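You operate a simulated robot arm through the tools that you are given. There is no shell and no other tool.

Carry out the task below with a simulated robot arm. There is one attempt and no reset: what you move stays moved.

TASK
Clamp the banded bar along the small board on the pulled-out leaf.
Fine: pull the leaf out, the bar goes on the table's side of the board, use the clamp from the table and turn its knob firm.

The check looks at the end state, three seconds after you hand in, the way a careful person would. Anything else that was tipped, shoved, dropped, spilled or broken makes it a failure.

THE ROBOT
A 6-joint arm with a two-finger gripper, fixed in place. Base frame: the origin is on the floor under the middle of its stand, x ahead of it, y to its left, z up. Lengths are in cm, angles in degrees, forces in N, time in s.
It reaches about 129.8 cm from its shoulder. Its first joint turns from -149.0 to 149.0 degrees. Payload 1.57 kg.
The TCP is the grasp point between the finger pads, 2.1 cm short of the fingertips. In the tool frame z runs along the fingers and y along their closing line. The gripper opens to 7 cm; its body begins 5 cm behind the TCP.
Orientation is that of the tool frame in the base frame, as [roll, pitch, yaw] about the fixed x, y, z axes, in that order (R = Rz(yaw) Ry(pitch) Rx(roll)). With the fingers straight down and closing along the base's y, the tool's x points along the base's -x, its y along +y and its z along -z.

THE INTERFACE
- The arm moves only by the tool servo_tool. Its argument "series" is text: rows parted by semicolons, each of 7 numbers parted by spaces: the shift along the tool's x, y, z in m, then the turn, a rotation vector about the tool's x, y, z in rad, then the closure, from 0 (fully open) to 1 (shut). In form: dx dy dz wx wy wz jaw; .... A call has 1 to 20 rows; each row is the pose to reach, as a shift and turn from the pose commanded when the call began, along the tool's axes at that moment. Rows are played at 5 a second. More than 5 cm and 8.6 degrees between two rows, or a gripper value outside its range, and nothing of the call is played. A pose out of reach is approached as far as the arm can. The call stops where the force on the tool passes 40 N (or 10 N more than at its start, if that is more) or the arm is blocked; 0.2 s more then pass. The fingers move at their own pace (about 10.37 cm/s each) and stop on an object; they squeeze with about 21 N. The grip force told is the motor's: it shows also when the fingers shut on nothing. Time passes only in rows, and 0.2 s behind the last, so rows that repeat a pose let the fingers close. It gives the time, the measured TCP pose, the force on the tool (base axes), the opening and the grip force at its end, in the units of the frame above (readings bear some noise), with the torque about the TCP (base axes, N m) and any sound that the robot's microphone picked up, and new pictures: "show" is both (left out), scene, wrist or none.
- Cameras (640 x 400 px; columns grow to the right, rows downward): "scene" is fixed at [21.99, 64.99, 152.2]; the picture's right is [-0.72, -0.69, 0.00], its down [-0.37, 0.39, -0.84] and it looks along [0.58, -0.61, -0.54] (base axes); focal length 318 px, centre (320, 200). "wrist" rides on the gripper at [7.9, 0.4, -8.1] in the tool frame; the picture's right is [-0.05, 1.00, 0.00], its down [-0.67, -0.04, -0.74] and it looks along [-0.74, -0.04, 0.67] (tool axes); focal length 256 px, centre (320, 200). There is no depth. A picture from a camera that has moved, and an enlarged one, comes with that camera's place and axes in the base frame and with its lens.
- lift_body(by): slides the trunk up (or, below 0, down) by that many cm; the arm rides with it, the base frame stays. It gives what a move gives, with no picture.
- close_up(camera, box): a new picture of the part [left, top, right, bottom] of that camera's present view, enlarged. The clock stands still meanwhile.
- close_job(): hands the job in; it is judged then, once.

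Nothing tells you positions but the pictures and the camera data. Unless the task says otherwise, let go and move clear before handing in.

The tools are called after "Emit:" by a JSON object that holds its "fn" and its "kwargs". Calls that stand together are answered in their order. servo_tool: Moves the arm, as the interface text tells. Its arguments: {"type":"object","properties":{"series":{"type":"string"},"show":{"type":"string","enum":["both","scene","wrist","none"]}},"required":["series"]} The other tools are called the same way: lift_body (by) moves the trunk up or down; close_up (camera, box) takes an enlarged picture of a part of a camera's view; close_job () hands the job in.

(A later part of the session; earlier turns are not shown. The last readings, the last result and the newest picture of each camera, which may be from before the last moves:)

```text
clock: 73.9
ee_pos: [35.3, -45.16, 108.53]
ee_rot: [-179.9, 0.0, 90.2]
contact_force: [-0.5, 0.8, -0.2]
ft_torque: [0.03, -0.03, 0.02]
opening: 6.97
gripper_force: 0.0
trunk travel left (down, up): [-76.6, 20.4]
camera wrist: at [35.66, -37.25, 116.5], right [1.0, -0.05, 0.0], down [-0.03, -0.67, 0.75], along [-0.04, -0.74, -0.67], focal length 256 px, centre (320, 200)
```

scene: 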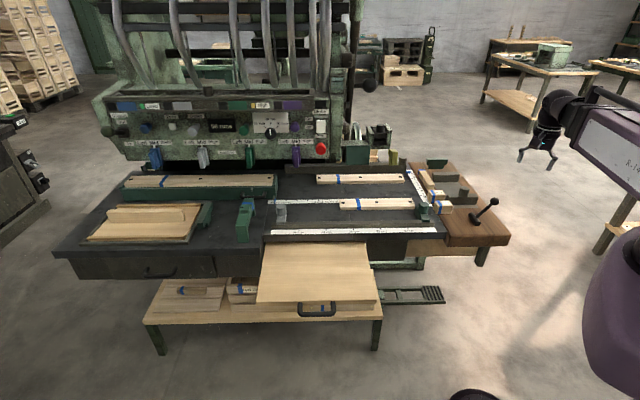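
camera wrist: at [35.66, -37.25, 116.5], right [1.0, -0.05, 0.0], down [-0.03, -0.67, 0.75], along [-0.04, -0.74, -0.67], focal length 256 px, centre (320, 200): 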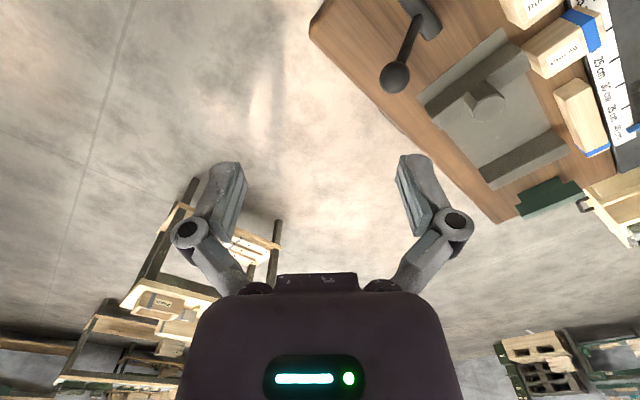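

Emit:
{"fn": "close_up", "kwargs": {"camera": "wrist", "box": [50, 170, 300, 390]}}

Emit:
{"fn": "close_up", "kwargs": {"camera": "wrist", "box": [370, 0, 640, 230]}}

Emit:
{"fn": "close_up", "kwargs": {"camera": "scene", "box": [560, 170, 640, 270]}}

```text
1.82 times, centred on (175, 280) of wrist
camera zoom: at [35.66, -37.25, 116.5], right [1.0, -0.05, 0.0], down [-0.03, -0.67, 0.75], along [-0.04, -0.74, -0.67], focal length 465 px, centre (584, 54)
```

zoom: 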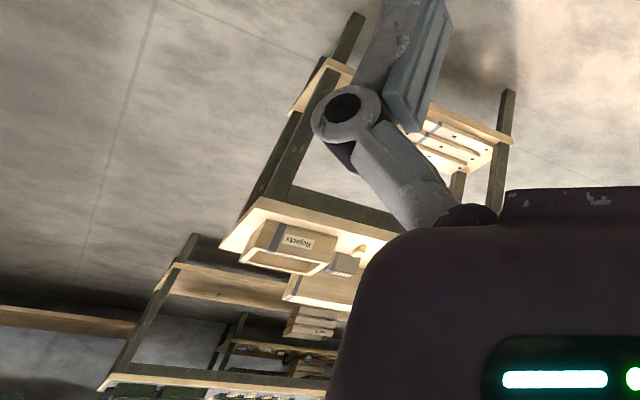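

```text
1.74 times, centred on (505, 115) of wrist
camera zoom: at [35.66, -37.25, 116.5], right [1.0, -0.05, 0.0], down [-0.03, -0.67, 0.75], along [-0.04, -0.74, -0.67], focal length 445 px, centre (-2, 348)
```

zoom: 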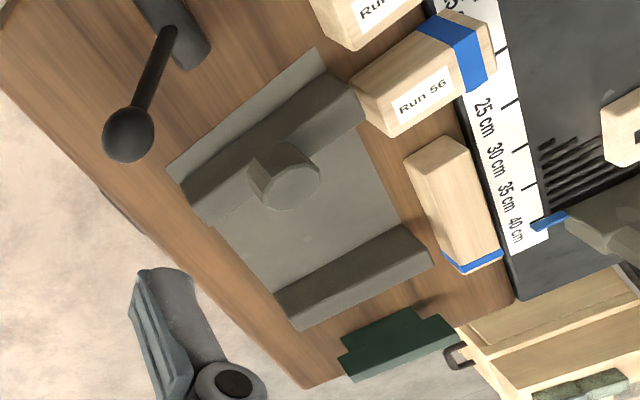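

```text
4.00 times, centred on (600, 220) of scene
camera zoom: at [21.99, 64.99, 152.2], right [-0.72, -0.69, 0.0], down [-0.37, 0.39, -0.84], along [0.58, -0.61, -0.54], focal length 1273 px, centre (-800, 120)
```

zoom: 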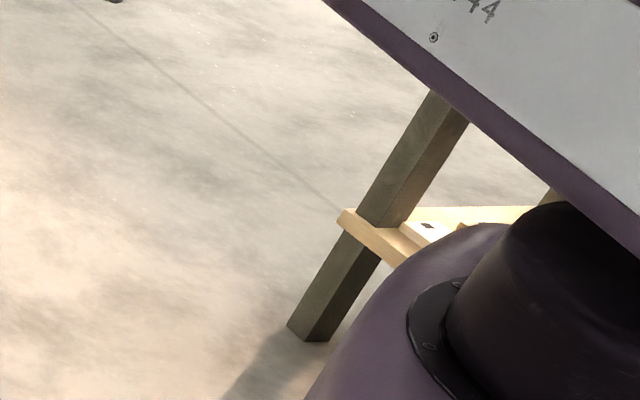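

That rack is about 175 cm away, far out of reach, so everything needed must be on the main table. I'll return over the leaf and look into the gap under the table at high zoom, in case the board is further in.

Emit:
{"fn": "servo_tool", "kwargs": {"series": "0.033 0.021 0 0 0 -0.042 0; 0.066 0.041 0 0 0 -0.084 0; 0.099 0.062 0 0 0 -0.126 0; 0.132 0.082 0 0 0 -0.168 0; 0.164 0.103 0 0 0 -0.21 0; 0.197 0.124 0 0 0 -0.252 0; 0.23 0.144 0 0 0 -0.294 0; 0.263 0.165 0 0 0 -0.336 0; 0.296 0.185 0 0 0 -0.378 0; 0.329 0.206 0 0 0 -0.42 0; 0.362 0.227 0 0 0 -0.462 0; 0.395 0.247 0 0 0 -0.504 0; 0.428 0.268 0 0 0 -0.546 0; 0.46 0.289 0 0 0 -0.588 0; 0.493 0.309 0 0 0 -0.63 0; 0.526 0.33 0 0 0 -0.672 0; 0.559 0.35 0 0 0 -0.714 0; 0.592 0.371 0 0 0 -0.756 0; 0.592 0.371 0 0 0 -0.756 0", "show": "none"}}

Emit:
{"fn": "servo_tool", "kwargs": {"series": "0 0 0 0 -0.14 0 0; 0 0 0 0 -0.28 0 0; 0 0 0 0 -0.42 0 0; 0 0 0 0 -0.56 0 0; 0 0 0 0 -0.7 0 0; 0 0 0 0 -0.75 0 0; 0 0 0 0 -0.75 0 0", "show": "none"}}

Emit:
{"fn": "lift_body", "kwargs": {"by": -32}}

Emit:
{"fn": "close_up", "kwargs": {"camera": "wrist", "box": [200, 100, 400, 180]}}

Emit:
{"fn": "close_up", "kwargs": {"camera": "wrist", "box": [340, 100, 540, 180]}}

```text
clock: 77.9
ee_pos: [72.32, 14.37, 108.52]
ee_rot: [-179.8, 0.0, 133.6]
contact_force: [0.6, -1.1, -0.1]
ft_torque: [-0.03, -0.03, 0.0]
opening: 7.05
gripper_force: 0.0
trunk travel left (down, up): [-76.6, 20.4]
```

```text
clock: 79.5
ee_pos: [72.19, 14.29, 113.59]
ee_rot: [-179.8, 43.1, 133.6]
contact_force: [0.7, 0.4, 0.3]
ft_torque: [0.02, 0.02, -0.01]
opening: 7.0
gripper_force: 0.0
out of reach, approached as far as the arm can: row 2, 3, 4, 5, 6, 7
trunk travel left (down, up): [-76.6, 20.4]
```

```text
clock: 82.7
ee_pos: [72.17, 14.17, 81.46]
ee_rot: [-179.9, 43.0, 133.6]
contact_force: [0.8, -0.1, -0.5]
ft_torque: [0.0, -0.02, -0.02]
opening: 7.01
gripper_force: 0.0
trunk travel left (down, up): [-44.6, 52.4]
```

```text
3.20 times, centred on (300, 140) of wrist
camera zoom: at [64.69, 22.62, 81.91], right [0.75, 0.66, 0.03], down [-0.04, -0.01, 1.0], along [0.66, -0.75, 0.02], focal length 819 px, centre (384, 392)
```

zoom: 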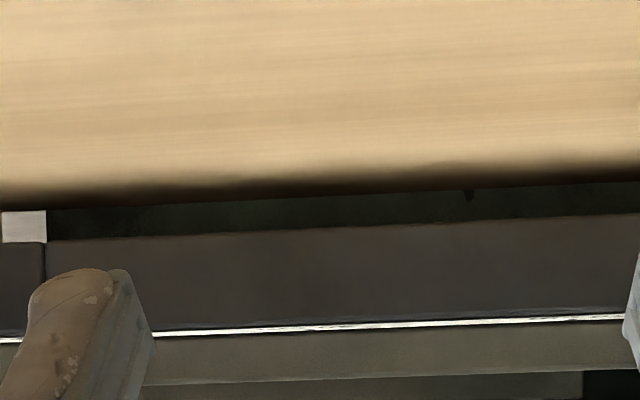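

```text
3.20 times, centred on (440, 140) of wrist
camera zoom: at [64.69, 22.62, 81.91], right [0.75, 0.66, 0.03], down [-0.04, -0.01, 1.0], along [0.66, -0.75, 0.02], focal length 819 px, centre (-64, 392)
```

zoom: 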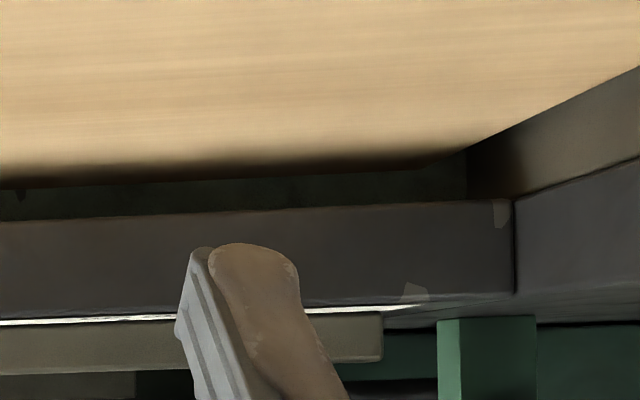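

The gap shows nothing more, so the loose piece on the framed panel (about 27×6×2 cm, standing on edge, unbanded) is the likeliest small board. I'll check how far out the arm can reach in that direction, at a safe height.

Emit:
{"fn": "lift_body", "kwargs": {"by": 32}}

Emit:
{"fn": "servo_tool", "kwargs": {"series": "0 0 0 0 0.14 0 0; 0 0 0 0 0.28 0 0; 0 0 0 0 0.42 0 0; 0 0 0 0 0.56 0 0; 0 0 0 0 0.7 0 0; 0 0 0 0 0.75 0 0; 0 0 0 0 0.75 0 0", "show": "none"}}

Emit:
{"fn": "servo_tool", "kwargs": {"series": "-0.012 0.03 0 0 0 0 0; -0.024 0.06 0 0 0 0 0; -0.036 0.09 0 0 0 0 0; -0.048 0.12 0 0 0 0 0; -0.06 0.15 0 0 0 0 0; -0.072 0.18 0 0 0 0 0; -0.084 0.21 0 0 0 0 0; -0.096 0.24 0 0 0 0 0; -0.108 0.27 0 0 0 0 0; -0.12 0.3 0 0 0 0 0; -0.132 0.33 0 0 0 0 0; -0.144 0.36 0 0 0 0 0; -0.156 0.39 0 0 0 0 0; -0.168 0.42 0 0 0 0 0; -0.18 0.45 0 0 0 0 0; -0.19 0.475 0 0 0 0 0; -0.2 0.5 0 0 0 0 0; -0.2 0.5 0 0 0 0 0"}}

```text
clock: 85.8
ee_pos: [72.14, 14.23, 113.4]
ee_rot: [-179.9, 42.9, 133.5]
contact_force: [0.0, -0.2, -0.5]
ft_torque: [-0.01, -0.01, 0.03]
opening: 7.0
gripper_force: 0.0
trunk travel left (down, up): [-76.6, 20.4]
```

```text
clock: 87.4
ee_pos: [72.1, 14.18, 108.47]
ee_rot: [-179.9, 0.0, 133.5]
contact_force: [0.1, -0.1, 0.1]
ft_torque: [0.02, 0.01, -0.04]
opening: 7.02
gripper_force: 0.0
out of reach, approached as far as the arm can: row 1, 2, 3, 4, 5, 6, 7
trunk travel left (down, up): [-76.6, 20.4]
```

```text
clock: 91.2
ee_pos: [111.76, 31.19, 108.48]
ee_rot: [180.0, 0.1, 133.5]
contact_force: [-0.1, -0.6, 1.3]
ft_torque: [0.03, 0.0, -0.02]
opening: 7.0
gripper_force: 0.1
out of reach, approached as far as the arm can: row 14, 15, 16, 17, 18
trunk travel left (down, up): [-76.6, 20.4]
camera wrist: at [106.57, 37.07, 116.5], right [0.76, 0.65, 0.0], down [0.43, -0.51, 0.74], along [0.48, -0.57, -0.67], focal length 256 px, centre (320, 200)
```

scene: 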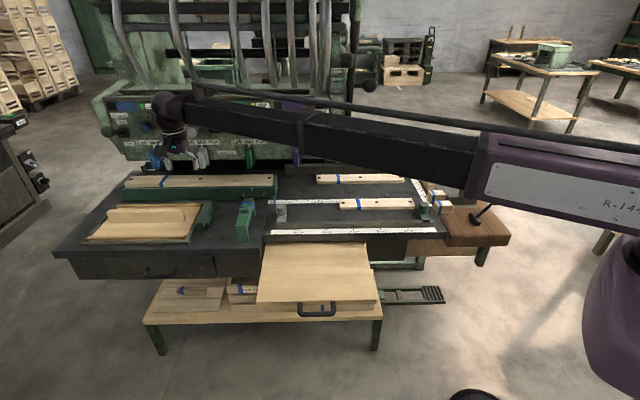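
wrist: 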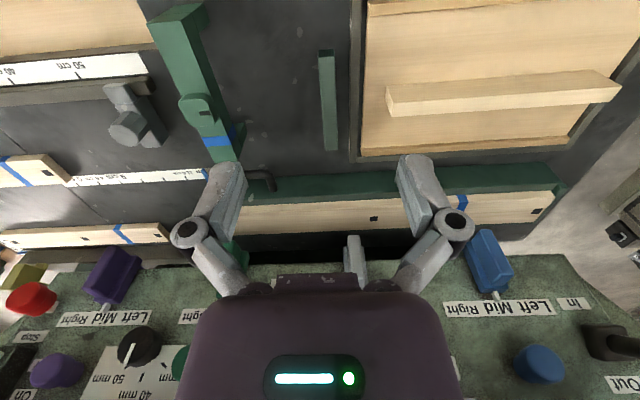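

The tool-down reach limit is about 116 cm, so the framed panel's strip at 126–150 cm isn't comfortably reachable. I'll inspect it and the nearby items from here anyway.

Emit:
{"fn": "close_up", "kwargs": {"camera": "wrist", "box": [350, 0, 640, 180]}}

Emit:
{"fn": "close_up", "kwargs": {"camera": "wrist", "box": [140, 0, 360, 160]}}

Emit:
{"fn": "close_up", "kwargs": {"camera": "wrist", "box": [220, 150, 580, 260]}}

```text
2.21 times, centred on (495, 90) of wrist
camera zoom: at [106.57, 37.07, 116.5], right [0.76, 0.65, 0.0], down [0.43, -0.51, 0.74], along [0.48, -0.57, -0.67], focal length 565 px, centre (-66, 443)
```

zoom: 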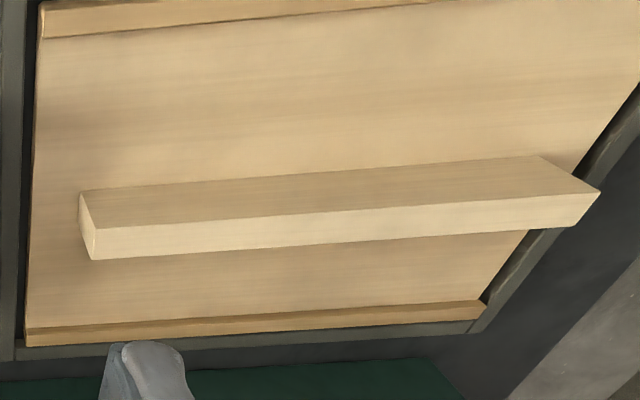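

```text
2.50 times, centred on (250, 80) of wrist
camera zoom: at [106.57, 37.07, 116.5], right [0.76, 0.65, 0.0], down [0.43, -0.51, 0.74], along [0.48, -0.57, -0.67], focal length 640 px, centre (495, 500)
```

zoom: 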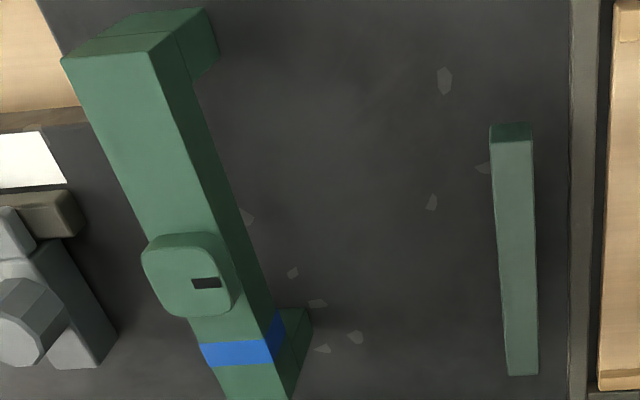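

```text
1.78 times, centred on (400, 205) of wrist
camera zoom: at [106.57, 37.07, 116.5], right [0.76, 0.65, 0.0], down [0.43, -0.51, 0.74], along [0.48, -0.57, -0.67], focal length 455 px, centre (178, 191)
```

zoom: 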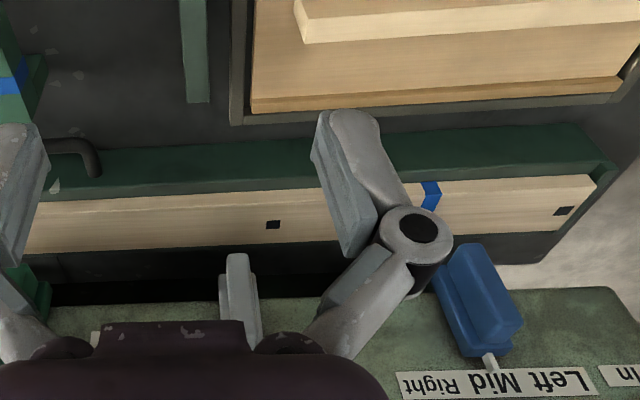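

The clamp's inner span measures about 13 cm, and nothing else board-like is within reach except the flat drilled boards and the small square bar on the walnut section. I'll get accurate measurements of those next.

Emit:
{"fn": "servo_tool", "kwargs": {"series": "0.002 -0.035 0 0 0 0 0; 0.004 -0.07 0 0 0 0 0; 0.006 -0.105 0 0 0 0 0; 0.008 -0.14 0 0 0 0 0; 0.01 -0.175 0 0 0 0 0; 0.012 -0.21 0 0 0 0 0; 0.014 -0.245 0 0 0 0 0; 0.016 -0.28 0 0 0 0 0; 0.018 -0.315 0 0 0 0 0; 0.02 -0.35 0 0 0 0 0; 0.022 -0.385 0 0 0 0 0; 0.024 -0.42 0 0 0 0 0; 0.026 -0.455 0 0 0 0 0; 0.028 -0.49 0 0 0 0 0; 0.03 -0.525 0 0 0 0 0; 0.03 -0.56 0 0 0 0 0; 0.03 -0.595 0 0 0 0 0; 0.03 -0.63 0 0 0 0 0; 0.03 -0.65 0 0 0 0 0; 0.03 -0.65 0 0 0 0 0"}}

Emit:
{"fn": "lift_body", "kwargs": {"by": -8}}

Emit:
{"fn": "servo_tool", "kwargs": {"series": "0 0 0 0 0 0 0", "show": "wrist"}}

Emit:
{"fn": "close_up", "kwargs": {"camera": "wrist", "box": [180, 60, 460, 230]}}

Emit:
{"fn": "close_up", "kwargs": {"camera": "wrist", "box": [60, 60, 240, 230]}}

```text
clock: 95.4
ee_pos: [62.71, -11.53, 108.44]
ee_rot: [-179.9, -0.1, 133.5]
contact_force: [-0.2, -0.1, 0.3]
ft_torque: [-0.01, 0.05, 0.0]
opening: 6.99
gripper_force: 0.0
trunk travel left (down, up): [-76.6, 20.4]
camera wrist: at [57.49, -5.58, 116.51], right [0.76, 0.65, 0.0], down [0.43, -0.51, 0.74], along [0.48, -0.57, -0.67], focal length 256 px, centre (320, 200)
```

scene: 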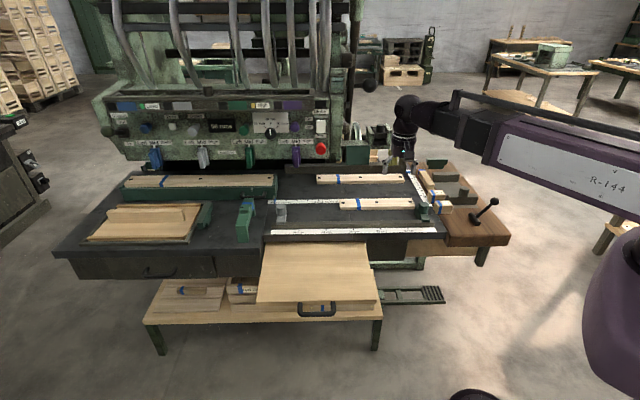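
wrist: 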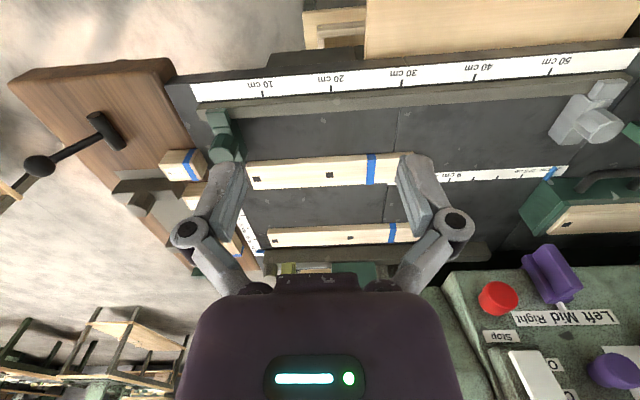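

```text
clock: 96.6
ee_pos: [62.62, -11.54, 100.37]
ee_rot: [-179.8, -0.1, 133.5]
contact_force: [0.1, 0.2, -0.4]
ft_torque: [0.02, -0.01, 0.0]
opening: 7.0
gripper_force: 0.0
trunk travel left (down, up): [-68.6, 28.4]
```

```text
clock: 97.0
ee_pos: [62.75, -11.45, 100.36]
ee_rot: [-179.9, 0.1, 133.5]
contact_force: [0.0, 0.0, 0.0]
ft_torque: [-0.03, -0.01, -0.02]
opening: 7.01
gripper_force: 0.1
trunk travel left (down, up): [-68.6, 28.4]
camera wrist: at [57.5, -5.56, 108.51], right [0.76, 0.65, 0.0], down [0.43, -0.51, 0.74], along [0.48, -0.57, -0.67], focal length 256 px, centre (320, 200)
```

wrist: 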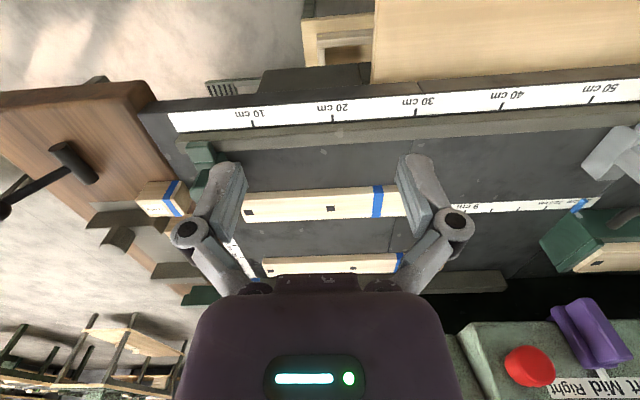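

```text
2.29 times, centred on (320, 145) of wrist
camera zoom: at [57.5, -5.56, 108.51], right [0.76, 0.65, 0.0], down [0.43, -0.51, 0.74], along [0.48, -0.57, -0.67], focal length 585 px, centre (320, 326)
```

zoom: 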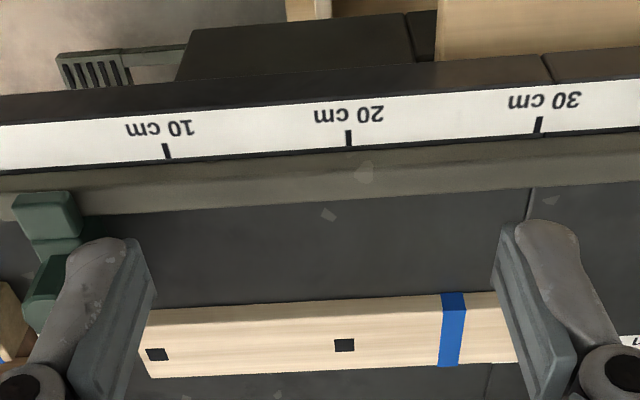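

```text
2.35 times, centred on (150, 145) of wrist
camera zoom: at [57.5, -5.56, 108.51], right [0.76, 0.65, 0.0], down [0.43, -0.51, 0.74], along [0.48, -0.57, -0.67], focal length 602 px, centre (720, 329)
```

zoom: 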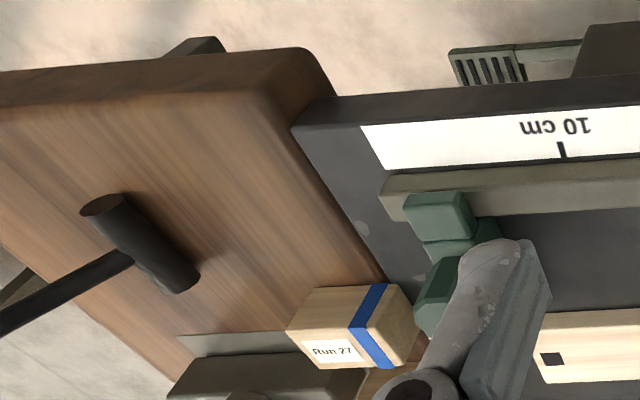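

I'll move over toward the walnut section to measure the short banded bar, the blocks and the free space around them.

Emit:
{"fn": "servo_tool", "kwargs": {"series": "-0.018 -0.022 0 0 0 0 0; -0.036 -0.044 0 0 0 0 0; -0.054 -0.066 0 0 0 0 0; -0.072 -0.088 0 0 0 0 0; -0.09 -0.11 0 0 0 0 0; -0.108 -0.132 0 0 0 0 0; -0.126 -0.154 0 0 0 0 0; -0.144 -0.176 0 0 0 0 0; -0.162 -0.198 0 0 0 0 0; -0.18 -0.22 0 0 0 0 0; -0.185 -0.242 0 0 0 0 0; -0.185 -0.242 0 0 0 0 0", "show": "wrist"}}

Emit:
{"fn": "close_up", "kwargs": {"camera": "wrist", "box": [230, 80, 430, 240]}}

Emit:
{"fn": "close_up", "kwargs": {"camera": "wrist", "box": [400, 60, 640, 220]}}

```text
clock: 99.6
ee_pos: [57.78, -41.46, 100.49]
ee_rot: [-179.9, -0.1, 133.5]
contact_force: [0.4, 0.5, 0.3]
ft_torque: [0.0, -0.01, -0.02]
opening: 7.03
gripper_force: 0.1
trunk travel left (down, up): [-68.6, 28.4]
camera wrist: at [52.66, -35.57, 108.51], right [0.76, 0.65, 0.0], down [0.43, -0.51, 0.74], along [0.48, -0.57, -0.67], focal length 256 px, centre (320, 200)
```

wrist: 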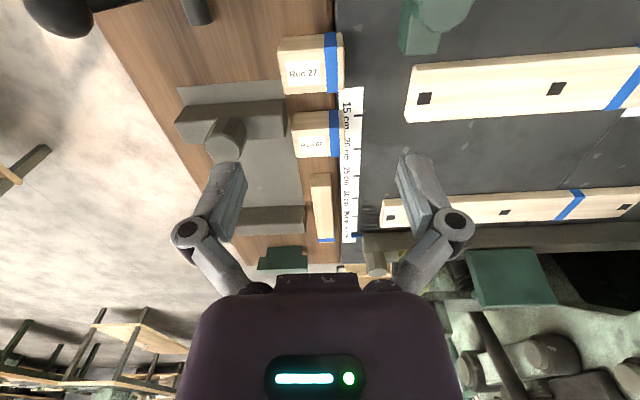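

```text
2.50 times, centred on (330, 160) of wrist
camera zoom: at [52.66, -35.57, 108.51], right [0.76, 0.65, 0.0], down [0.43, -0.51, 0.74], along [0.48, -0.57, -0.67], focal length 640 px, centre (295, 300)
```

zoom: 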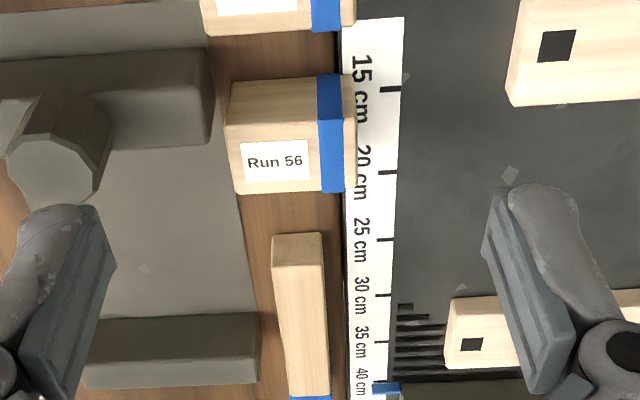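

```text
2.50 times, centred on (520, 140) of wrist
camera zoom: at [52.66, -35.57, 108.51], right [0.76, 0.65, 0.0], down [0.43, -0.51, 0.74], along [0.48, -0.57, -0.67], focal length 640 px, centre (-180, 350)
```

zoom: 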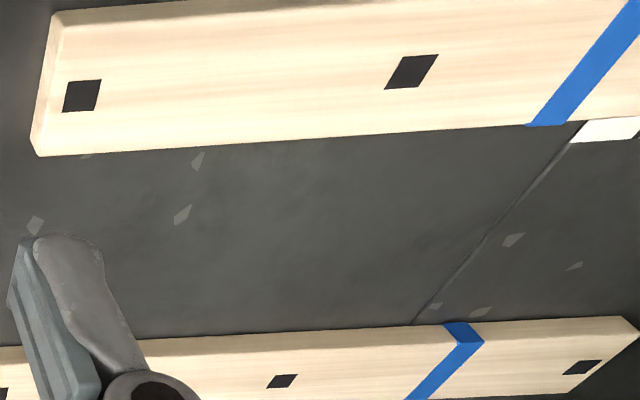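

The walnut bar is about 15×3×3 cm with a band at its far end; the nearer drilled board is about 30×5×2.4 cm. I'll move above that board and turn so the fingers close across its width, then look again.

Emit:
{"fn": "servo_tool", "kwargs": {"series": "-0.004 0.02 0 0 0 -0.13 0; -0.008 0.04 0 0 0 -0.26 0; -0.012 0.06 0 0 0 -0.39 0; -0.016 0.08 0 0 0 -0.52 0; -0.02 0.1 0 0 0 -0.65 0; -0.024 0.12 0 0 0 -0.78 0; -0.028 0.14 0 0 0 -0.91 0; -0.032 0.16 0 0 0 -1.04 0; -0.036 0.18 0 0 0 -1.17 0; -0.04 0.2 0 0 0 -1.3 0; -0.044 0.22 0 0 0 -1.43 0; -0.049 0.24 0 0 0 -1.571 0; -0.049 0.24 0 0 0 -1.571 0"}}

Emit:
{"fn": "close_up", "kwargs": {"camera": "wrist", "box": [160, 40, 480, 240]}}

```text
clock: 102.4
ee_pos: [78.63, -28.64, 100.54]
ee_rot: [-180.0, 0.0, -136.5]
contact_force: [-0.3, 0.3, 0.0]
ft_torque: [0.01, 0.03, 0.01]
opening: 7.0
gripper_force: 0.0
trunk travel left (down, up): [-68.6, 28.4]
camera wrist: at [72.57, -33.84, 108.52], right [-0.65, 0.76, 0.0], down [0.51, 0.43, 0.74], along [0.56, 0.48, -0.67], focal length 256 px, centre (320, 200)
```

scene: 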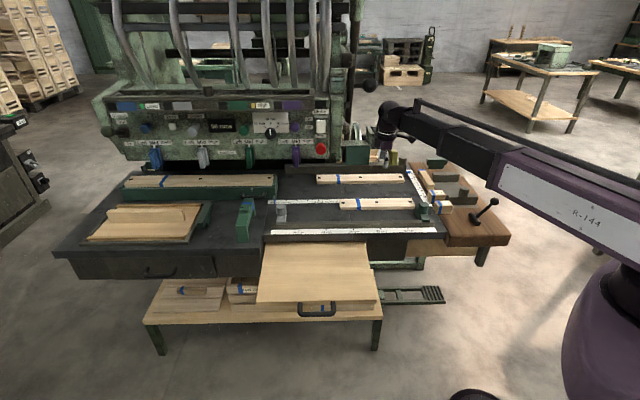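
wrist: 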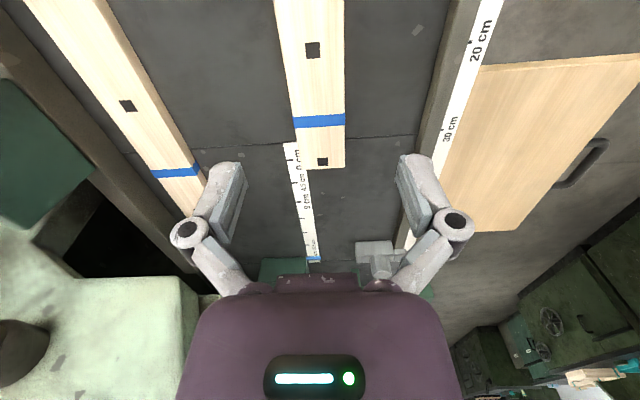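

```text
2.00 times, centred on (320, 140) of wrist
camera zoom: at [72.57, -33.84, 108.52], right [-0.65, 0.76, 0.0], down [0.51, 0.43, 0.74], along [0.56, 0.48, -0.67], focal length 512 px, centre (320, 320)
```

zoom: 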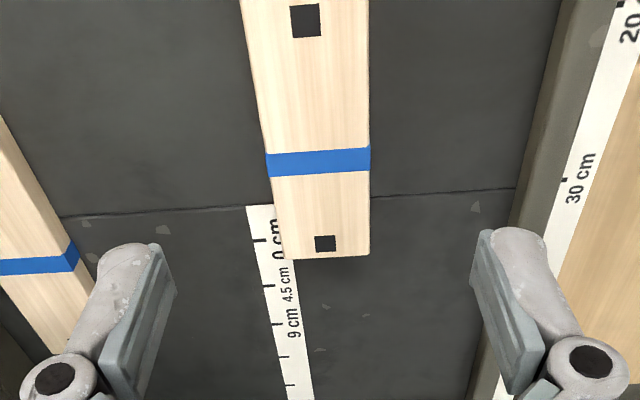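

Seen from above, the nearer drilled board is about 30×6×2.4 cm, the smallest flat board in reach. I take it as the small board and the 3×3×15 cm piece as the banded bar. I'll centre over the board and lower to check that it's loose.

Emit:
{"fn": "servo_tool", "kwargs": {"series": "0 -0.003 0 0 0 0 0; 0 -0.0055 0 0 0 0 0; 0 -0.0055 0 0 0 0 0", "show": "none"}}

Emit:
{"fn": "lift_body", "kwargs": {"by": -11}}

Emit:
{"fn": "servo_tool", "kwargs": {"series": "0 0 0 0 0 0 0", "show": "wrist"}}

Emit:
{"fn": "close_up", "kwargs": {"camera": "wrist", "box": [200, 60, 440, 210]}}

```text
clock: 103.2
ee_pos: [78.84, -28.91, 100.55]
ee_rot: [-180.0, -0.2, -136.5]
contact_force: [0.2, 0.1, 0.6]
ft_torque: [0.04, -0.01, -0.02]
opening: 7.02
gripper_force: 0.1
trunk travel left (down, up): [-68.6, 28.4]
```

```text
clock: 104.6
ee_pos: [78.95, -29.01, 89.44]
ee_rot: [-180.0, -0.1, -136.5]
contact_force: [0.3, 0.6, 0.5]
ft_torque: [0.03, 0.02, 0.01]
opening: 7.02
gripper_force: 0.0
trunk travel left (down, up): [-57.6, 39.4]
```

```text
clock: 105.0
ee_pos: [78.97, -29.0, 89.38]
ee_rot: [180.0, -0.1, -136.5]
contact_force: [-0.9, -0.5, 0.1]
ft_torque: [-0.02, 0.05, -0.02]
opening: 6.98
gripper_force: 0.1
trunk travel left (down, up): [-57.6, 39.4]
camera wrist: at [72.94, -34.23, 97.52], right [-0.65, 0.76, 0.0], down [0.51, 0.43, 0.74], along [0.57, 0.48, -0.67], focal length 256 px, centre (320, 200)
```

wrist: 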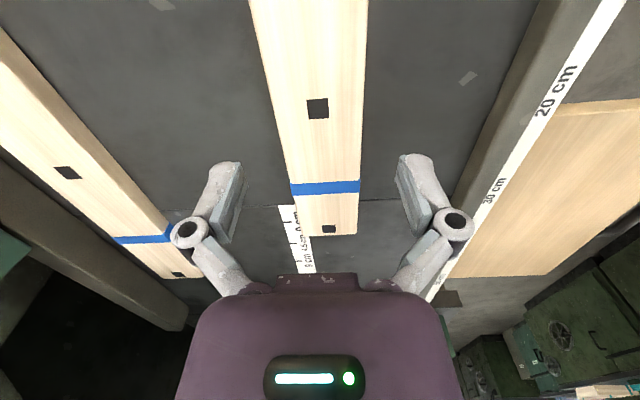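

```text
2.67 times, centred on (320, 135) of wrist
camera zoom: at [72.94, -34.23, 97.52], right [-0.65, 0.76, 0.0], down [0.51, 0.43, 0.74], along [0.57, 0.48, -0.67], focal length 683 px, centre (320, 373)
```

zoom: 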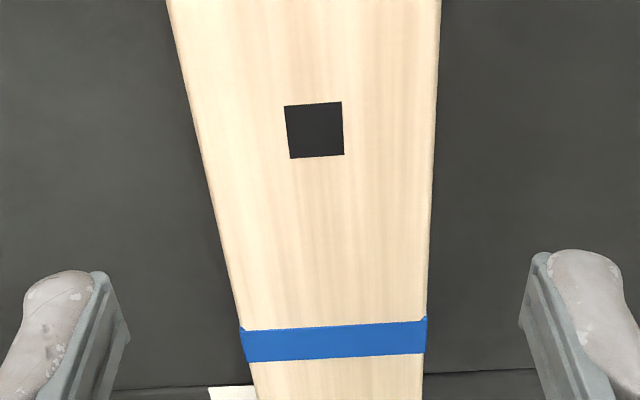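

The board lies between the fingers, about 5.5 cm wide and centred. I'll lower to near the table with a 1° turn correction.

Emit:
{"fn": "servo_tool", "kwargs": {"series": "0 0.0005 0 0 0 -0.017 0; 0 0.0005 0 0 0 -0.017 0", "show": "none"}}

Emit:
{"fn": "lift_body", "kwargs": {"by": -6}}

Emit:
{"fn": "servo_tool", "kwargs": {"series": "0 0 0 0 0 0 0", "show": "both"}}

```text
clock: 105.6
ee_pos: [79.0, -28.97, 89.46]
ee_rot: [180.0, -0.1, -135.6]
contact_force: [0.0, -0.3, 0.1]
ft_torque: [-0.01, 0.04, 0.02]
opening: 6.98
gripper_force: 0.2
trunk travel left (down, up): [-57.6, 39.4]
```

```text
clock: 106.6
ee_pos: [78.98, -29.0, 83.4]
ee_rot: [-180.0, 0.0, -135.5]
contact_force: [0.4, -0.3, -0.8]
ft_torque: [-0.01, 0.0, 0.02]
opening: 6.99
gripper_force: 0.0
trunk travel left (down, up): [-51.6, 45.4]
```

```text
clock: 107.0
ee_pos: [79.03, -28.99, 83.49]
ee_rot: [180.0, -0.2, -135.5]
contact_force: [0.3, -0.4, -0.7]
ft_torque: [0.03, -0.01, 0.01]
opening: 7.02
gripper_force: 0.0
trunk travel left (down, up): [-51.6, 45.4]
camera wrist: at [73.0, -34.3, 91.52], right [-0.66, 0.75, 0.0], down [0.5, 0.44, 0.74], along [0.56, 0.49, -0.67], focal length 256 px, centre (320, 200)
```

scene: 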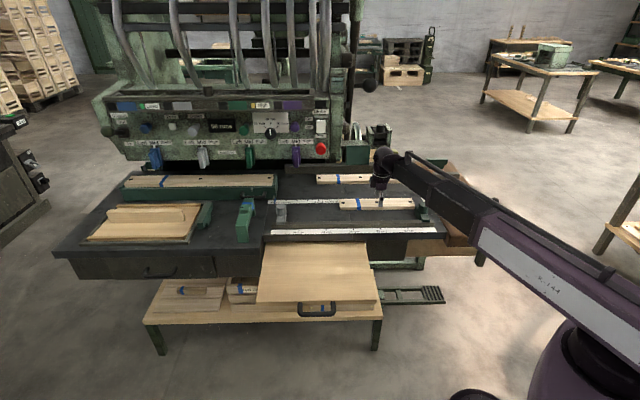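
wrist: 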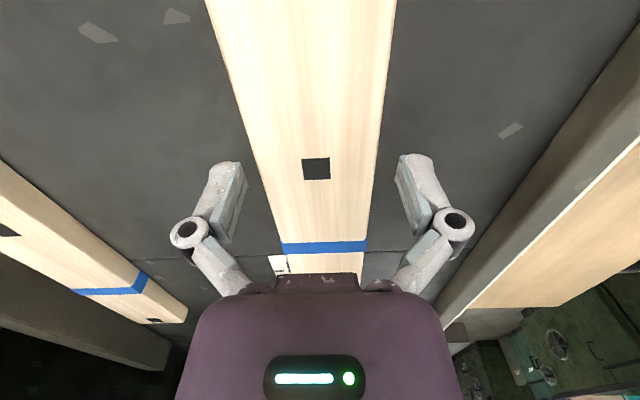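

Emit:
{"fn": "lift_body", "kwargs": {"by": -0.7}}

Emit:
{"fn": "close_up", "kwargs": {"camera": "wrist", "box": [180, 100, 460, 275]}}

Emit:
{"fn": "close_up", "kwargs": {"camera": "scene", "box": [330, 140, 450, 225]}}

```text
clock: 107.6
ee_pos: [78.95, -28.96, 82.69]
ee_rot: [-180.0, 0.0, -135.5]
contact_force: [-0.3, -0.3, 0.2]
ft_torque: [0.03, 0.01, -0.01]
opening: 7.0
gripper_force: 0.1
trunk travel left (down, up): [-50.9, 46.1]
```

```text
2.29 times, centred on (320, 188) of wrist
camera zoom: at [72.99, -34.3, 90.82], right [-0.66, 0.75, 0.0], down [0.5, 0.44, 0.74], along [0.56, 0.49, -0.67], focal length 585 px, centre (320, 229)
```

zoom: 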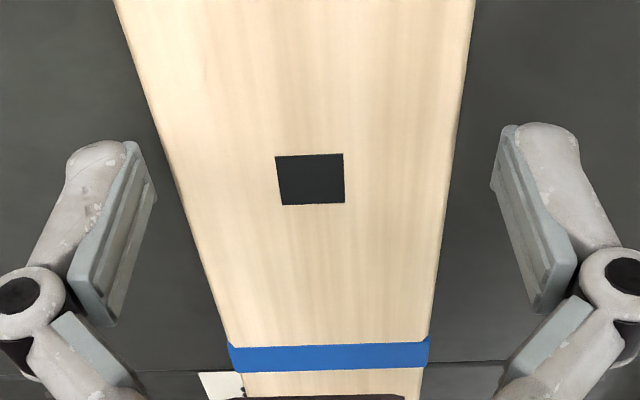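

```text
4.71 times, centred on (390, 182) of scene
camera zoom: at [21.99, 64.99, 152.2], right [-0.72, -0.69, 0.0], down [-0.37, 0.39, -0.84], along [0.58, -0.61, -0.54], focal length 1498 px, centre (-9, 282)
```

zoom: 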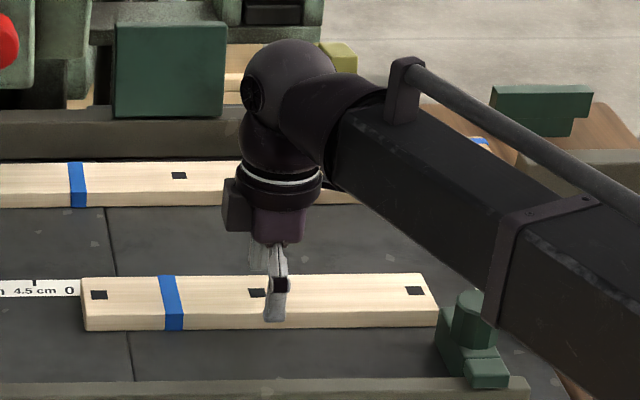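

The fingers straddle the board at mid-length. I'll close and lift just 1 cm to see whether it's loose.

Emit:
{"fn": "servo_tool", "kwargs": {"series": "0 0 0 0 0 0 0.1; 0 0 0 0 0 0 0.2; 0 0 0 0 0 0 0.3; 0 0 0 0 0 0 0.4; 0 0 0 0 0 0 0.4", "show": "wrist"}}

Emit:
{"fn": "lift_body", "kwargs": {"by": 0.6}}

Emit:
{"fn": "close_up", "kwargs": {"camera": "scene", "box": [330, 140, 450, 225]}}

```text
clock: 108.8
ee_pos: [78.81, -28.81, 83.03]
ee_rot: [-179.8, 0.0, -135.6]
contact_force: [4.6, -1.7, 34.3]
ft_torque: [-0.43, -0.46, -0.03]
opening: 5.79
gripper_force: 20.7
trunk travel left (down, up): [-50.9, 46.1]
camera wrist: at [72.81, -34.22, 91.05], right [-0.66, 0.75, 0.0], down [0.5, 0.44, 0.74], along [0.56, 0.49, -0.67], focal length 256 px, centre (320, 200)
```

wrist: 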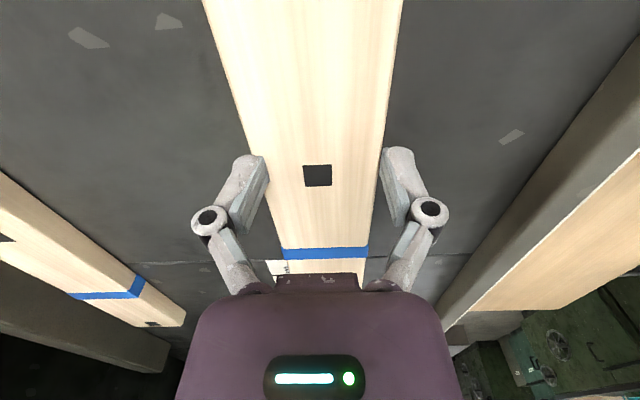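

```text
clock: 109.3
ee_pos: [78.86, -28.88, 83.55]
ee_rot: [-179.9, 0.0, -135.6]
contact_force: [1.2, 0.4, 39.9]
ft_torque: [0.05, -0.18, -0.05]
opening: 4.19
gripper_force: 19.2
trunk travel left (down, up): [-51.5, 45.5]
```

```text
4.71 times, centred on (390, 182) of scene
camera zoom: at [21.99, 64.99, 152.2], right [-0.72, -0.69, 0.0], down [-0.37, 0.39, -0.84], along [0.58, -0.61, -0.54], focal length 1498 px, centre (-9, 282)
```

zoom: 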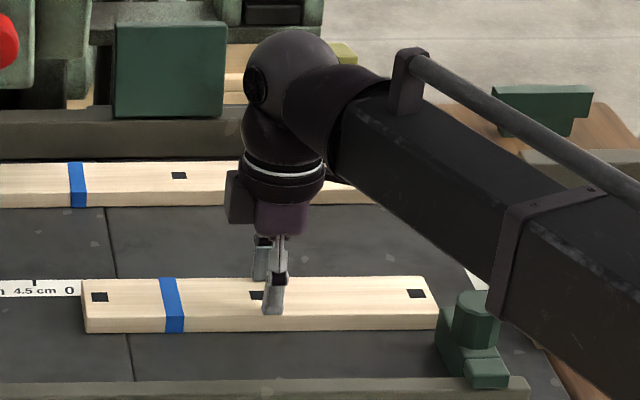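

The fingers caught only the top edge and slipped onto the board, so the board sits lower than I estimated. I'll raise, open, and check that nothing moved.

Emit:
{"fn": "lift_body", "kwargs": {"by": 2}}

Emit:
{"fn": "servo_tool", "kwargs": {"series": "0 0 0 0 0 0 0.2; 0 0 0 0 0 0 0; 0 0 0 0 0 0 0", "show": "wrist"}}

Emit:
{"fn": "close_up", "kwargs": {"camera": "scene", "box": [330, 140, 450, 225]}}

Emit:
{"fn": "close_up", "kwargs": {"camera": "wrist", "box": [180, 60, 460, 235]}}

```text
clock: 110.0
ee_pos: [78.97, -28.98, 85.25]
ee_rot: [180.0, -0.1, -135.5]
contact_force: [-0.3, -0.5, 0.0]
ft_torque: [-0.03, 0.02, -0.01]
opening: 4.21
gripper_force: 0.0
trunk travel left (down, up): [-53.5, 43.5]
```

```text
clock: 110.8
ee_pos: [78.96, -28.87, 85.27]
ee_rot: [-180.0, 0.0, -135.5]
contact_force: [0.1, 0.0, -1.4]
ft_torque: [0.0, 0.04, 0.0]
opening: 7.01
gripper_force: 0.1
trunk travel left (down, up): [-53.5, 43.5]
camera wrist: at [73.0, -34.3, 93.41], right [-0.66, 0.75, 0.0], down [0.5, 0.44, 0.74], along [0.56, 0.49, -0.67], focal length 256 px, centre (320, 200)
```

wrist: 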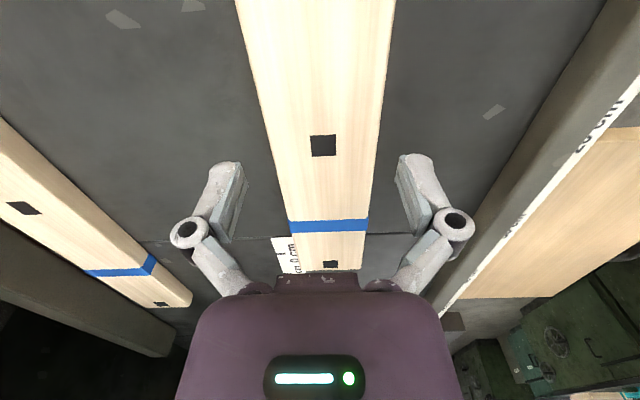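

```text
4.71 times, centred on (390, 182) of scene
camera zoom: at [21.99, 64.99, 152.2], right [-0.72, -0.69, 0.0], down [-0.37, 0.39, -0.84], along [0.58, -0.61, -0.54], focal length 1498 px, centre (-9, 282)
```

zoom: 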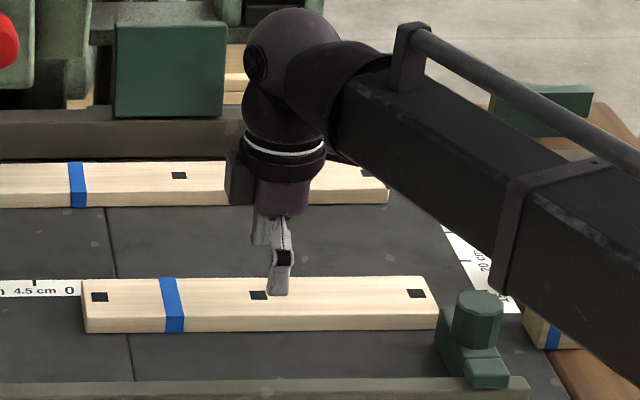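

```text
2.29 times, centred on (320, 148) of wrist
camera zoom: at [73.0, -34.3, 93.41], right [-0.66, 0.75, 0.0], down [0.5, 0.44, 0.74], along [0.56, 0.49, -0.67], focal length 585 px, centre (320, 320)
```

zoom: 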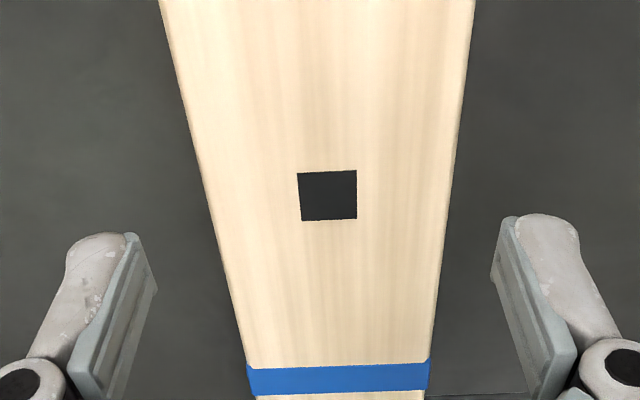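

The board shifted only a millimetre or two, so it is loose and lower than estimated. I'll lower in small steps, watching the force, to find the table height with open fingers.

Emit:
{"fn": "lift_body", "kwargs": {"by": -3.2}}

Emit:
{"fn": "lift_body", "kwargs": {"by": -0.4}}

Emit:
{"fn": "lift_body", "kwargs": {"by": -0.3}}

```text
clock: 111.6
ee_pos: [78.92, -28.92, 82.02]
ee_rot: [180.0, -0.1, -135.5]
contact_force: [0.0, 1.6, 0.0]
ft_torque: [-0.01, -0.01, -0.02]
opening: 6.99
gripper_force: 0.0
trunk travel left (down, up): [-50.3, 46.7]
```

```text
clock: 112.1
ee_pos: [78.81, -28.92, 81.92]
ee_rot: [180.0, -0.1, -135.4]
contact_force: [-0.8, 0.0, -0.7]
ft_torque: [0.06, 0.0, 0.01]
opening: 7.01
gripper_force: 0.1
trunk travel left (down, up): [-49.9, 47.1]
```

```text
clock: 112.6
ee_pos: [78.9, -29.0, 81.54]
ee_rot: [180.0, -0.1, -135.4]
contact_force: [0.5, 0.2, -0.6]
ft_torque: [-0.02, -0.01, 0.03]
opening: 7.03
gripper_force: 0.1
trunk travel left (down, up): [-49.6, 47.4]
```

Emit:
{"fn": "lift_body", "kwargs": {"by": -0.4}}

Emit:
{"fn": "lift_body", "kwargs": {"by": -0.3}}

Emit:
{"fn": "close_up", "kwargs": {"camera": "scene", "box": [330, 140, 450, 225]}}

Emit:
{"fn": "close_up", "kwargs": {"camera": "wrist", "box": [180, 100, 460, 275]}}

```text
clock: 113.2
ee_pos: [78.92, -28.81, 81.04]
ee_rot: [-180.0, -0.1, -135.4]
contact_force: [1.2, 0.2, -0.4]
ft_torque: [0.05, 0.02, 0.05]
opening: 6.99
gripper_force: 0.1
trunk travel left (down, up): [-49.2, 47.8]
```

```text
clock: 113.7
ee_pos: [78.96, -28.83, 80.86]
ee_rot: [-180.0, -0.1, -135.5]
contact_force: [3.0, 0.0, 12.2]
ft_torque: [-0.07, -0.11, -0.01]
opening: 7.01
gripper_force: 0.3
trunk travel left (down, up): [-48.9, 48.1]
```

```text
4.71 times, centred on (390, 182) of scene
camera zoom: at [21.99, 64.99, 152.2], right [-0.72, -0.69, 0.0], down [-0.37, 0.39, -0.84], along [0.58, -0.61, -0.54], focal length 1498 px, centre (-9, 282)
```

zoom: 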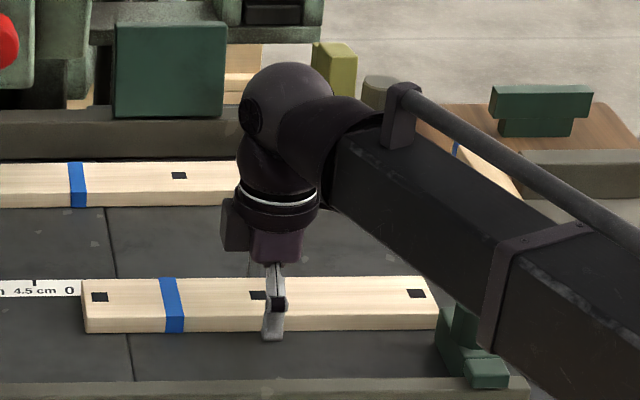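

```text
2.29 times, centred on (320, 188) of wrist
camera zoom: at [72.96, -34.28, 88.9], right [-0.66, 0.75, 0.0], down [0.5, 0.44, 0.74], along [0.56, 0.49, -0.67], focal length 585 px, centre (320, 229)
```

zoom: 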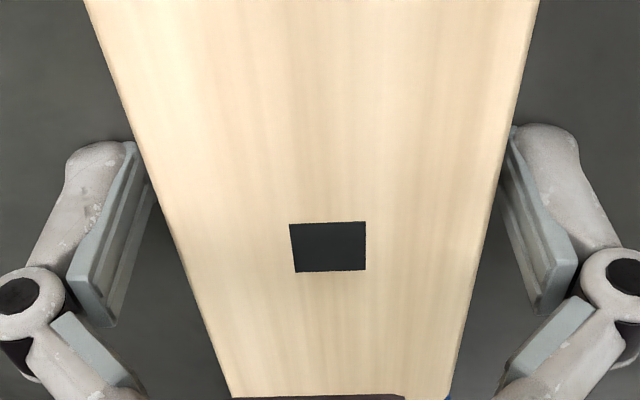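

The fingertips touched the table at TCP z≈80.9, so the table top is at z≈78.8. I'll raise 0.3 cm, close on the board properly and lift a little.

Emit:
{"fn": "lift_body", "kwargs": {"by": 0.4}}

Emit:
{"fn": "servo_tool", "kwargs": {"series": "0 0 0 0 0 0 0.1; 0 0 0 0 0 0 0.2; 0 0 0 0 0 0 0.35; 0 0 0 0 0 0 0.5; 0 0 0 0 0 0 0.6; 0 0 0 0 0 0 0.6", "show": "wrist"}}

```text
clock: 114.2
ee_pos: [78.88, -28.86, 81.24]
ee_rot: [180.0, -0.1, -135.4]
contact_force: [0.7, -0.2, -0.4]
ft_torque: [0.0, 0.01, 0.02]
opening: 7.0
gripper_force: 0.2
trunk travel left (down, up): [-49.3, 47.7]
```

```text
clock: 115.6
ee_pos: [78.82, -28.74, 81.42]
ee_rot: [-180.0, 0.0, -135.4]
contact_force: [0.7, 1.7, 23.2]
ft_torque: [0.23, 0.21, 0.03]
opening: 6.0
gripper_force: 21.5
trunk travel left (down, up): [-49.3, 47.7]
camera wrist: at [72.88, -34.24, 89.37], right [-0.66, 0.75, 0.0], down [0.5, 0.44, 0.74], along [0.56, 0.49, -0.67], focal length 256 px, centre (320, 200)
```

wrist: 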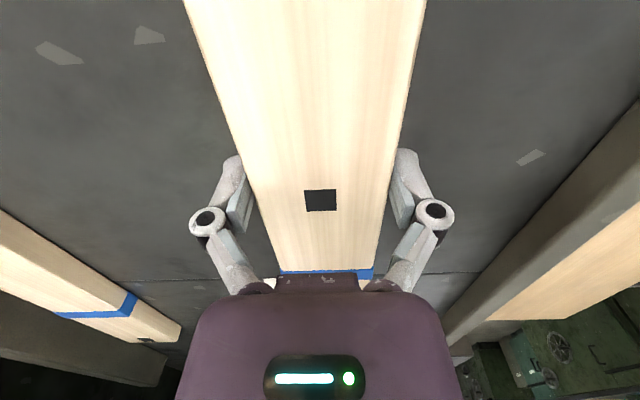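

Held at 6.0 cm opening with full grip. I'll lift 1.5 cm and check whether it comes up.

Emit:
{"fn": "lift_body", "kwargs": {"by": 1.5}}

Emit:
{"fn": "close_up", "kwargs": {"camera": "scene", "box": [330, 140, 450, 225]}}

```text
clock: 116.2
ee_pos: [79.06, -28.95, 82.72]
ee_rot: [-180.0, -0.2, -135.5]
contact_force: [0.8, 0.1, -1.1]
ft_torque: [-0.05, 0.04, -0.02]
opening: 5.96
gripper_force: 20.9
trunk travel left (down, up): [-50.8, 46.2]
```

```text
4.71 times, centred on (390, 182) of scene
camera zoom: at [21.99, 64.99, 152.2], right [-0.72, -0.69, 0.0], down [-0.37, 0.39, -0.84], along [0.58, -0.61, -0.54], focal length 1498 px, centre (-9, 282)
```

zoom: 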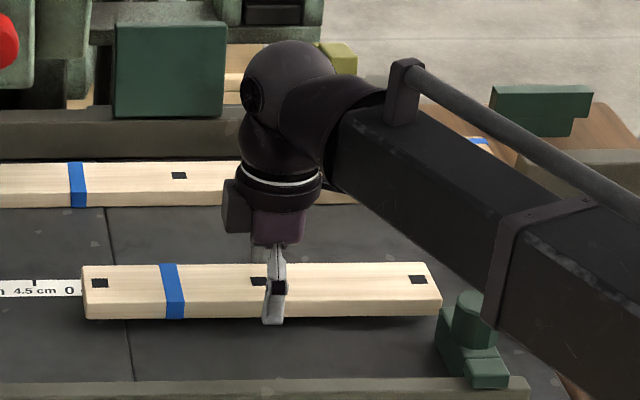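

The board is loose and lifts cleanly, so I'm treating it as the small board. I'll raise it well clear of the fences and carry it over the leaf, aiming for s≈62, m≈-43.

Emit:
{"fn": "lift_body", "kwargs": {"by": 19}}

Emit:
{"fn": "servo_tool", "kwargs": {"series": "-0.008 0.01 0 0 0 0 0.6; -0.018 0.024 0 0 0 0 0.6; -0.036 0.047 0 0 0 0 0.6; -0.054 0.07 0 0 0 0 0.6; -0.072 0.093 0 0 0 0 0.6; -0.09 0.117 0 0 0 0 0.6; -0.108 0.14 0 0 0 0 0.6; -0.126 0.163 0 0 0 0 0.6; -0.144 0.187 0 0 0 0 0.6; -0.162 0.21 0 0 0 0 0.6; -0.18 0.234 0 0 0 0 0.6; -0.198 0.257 0 0 0 0 0.6; -0.216 0.281 0 0 0 0 0.6; -0.234 0.304 0 0 0 0 0.6; -0.245 0.318 0 0 0 0.005 0.6; -0.25 0.325 0 0 0 0.009 0.6; -0.25 0.325 0 0 0 0.009 0.6"}}

```text
clock: 118.3
ee_pos: [79.02, -28.95, 101.7]
ee_rot: [179.9, -0.1, -135.5]
contact_force: [0.6, 0.2, -1.7]
ft_torque: [0.01, 0.04, 0.02]
opening: 5.95
gripper_force: 20.8
trunk travel left (down, up): [-69.8, 27.2]
```

```text
clock: 121.9
ee_pos: [73.99, 11.77, 101.65]
ee_rot: [179.9, -0.1, -135.9]
contact_force: [0.4, -0.6, -1.7]
ft_torque: [-0.04, -0.01, -0.01]
opening: 5.96
gripper_force: 21.3
trunk travel left (down, up): [-69.8, 27.2]
camera wrist: at [68.03, 6.48, 109.71], right [-0.66, 0.76, 0.0], down [0.51, 0.44, 0.74], along [0.56, 0.49, -0.67], focal length 256 px, centre (320, 200)
```

scene: 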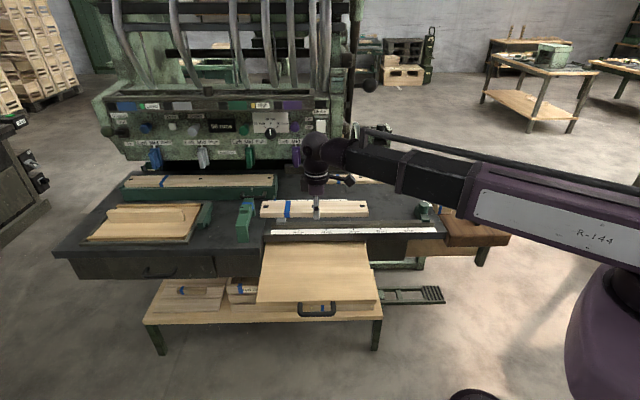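
wrist: 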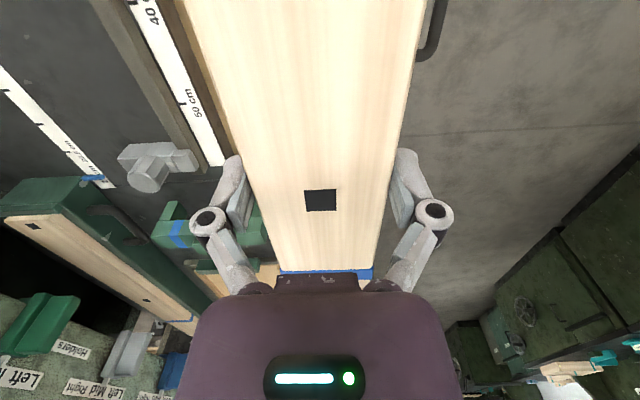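

The board is over the leaf (s≈61.6, m≈-42.7). I'll lower toward the leaf, then go in small steps until contact.

Emit:
{"fn": "lift_body", "kwargs": {"by": -21.5}}

Emit:
{"fn": "close_up", "kwargs": {"camera": "scene", "box": [230, 180, 420, 310]}}

```text
clock: 124.2
ee_pos: [74.14, 11.71, 80.16]
ee_rot: [-179.9, -0.1, -136.0]
contact_force: [0.3, -1.1, -1.8]
ft_torque: [0.02, 0.0, 0.01]
opening: 5.94
gripper_force: 20.9
trunk travel left (down, up): [-48.3, 48.7]
```

```text
3.08 times, centred on (325, 245) of scene
camera zoom: at [21.99, 64.99, 152.2], right [-0.72, -0.69, 0.0], down [-0.37, 0.39, -0.84], along [0.58, -0.61, -0.54], focal length 979 px, centre (305, 62)
```

zoom: 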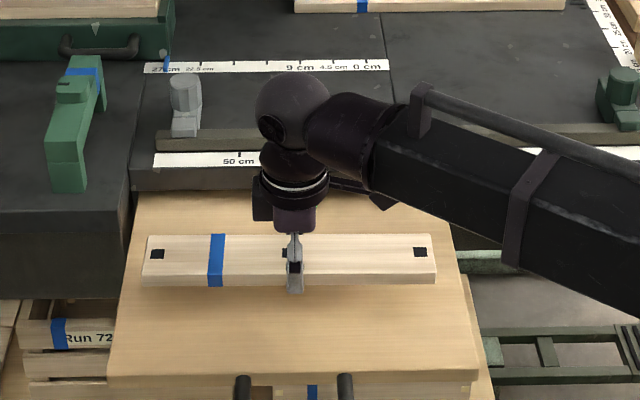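

Emit:
{"fn": "lift_body", "kwargs": {"by": -2.5}}

Emit:
{"fn": "lift_body", "kwargs": {"by": -0.5}}

Emit:
{"fn": "lift_body", "kwargs": {"by": -0.5}}

```text
clock: 124.9
ee_pos: [74.06, 11.82, 77.62]
ee_rot: [-180.0, -0.1, -136.0]
contact_force: [0.5, 0.1, -1.7]
ft_torque: [0.01, 0.01, -0.02]
opening: 5.95
gripper_force: 21.0
trunk travel left (down, up): [-45.8, 51.2]
```

```text
clock: 125.5
ee_pos: [74.16, 11.87, 77.12]
ee_rot: [179.9, 0.0, -136.0]
contact_force: [0.8, 0.7, -1.3]
ft_torque: [-0.01, -0.01, -0.03]
opening: 5.99
gripper_force: 20.7
trunk travel left (down, up): [-45.3, 51.7]
```

```text
clock: 126.0
ee_pos: [74.12, 11.72, 76.74]
ee_rot: [180.0, 0.0, -135.9]
contact_force: [-0.3, 0.0, -1.3]
ft_torque: [0.0, -0.01, 0.03]
opening: 5.97
gripper_force: 20.9
trunk travel left (down, up): [-44.8, 52.2]
```

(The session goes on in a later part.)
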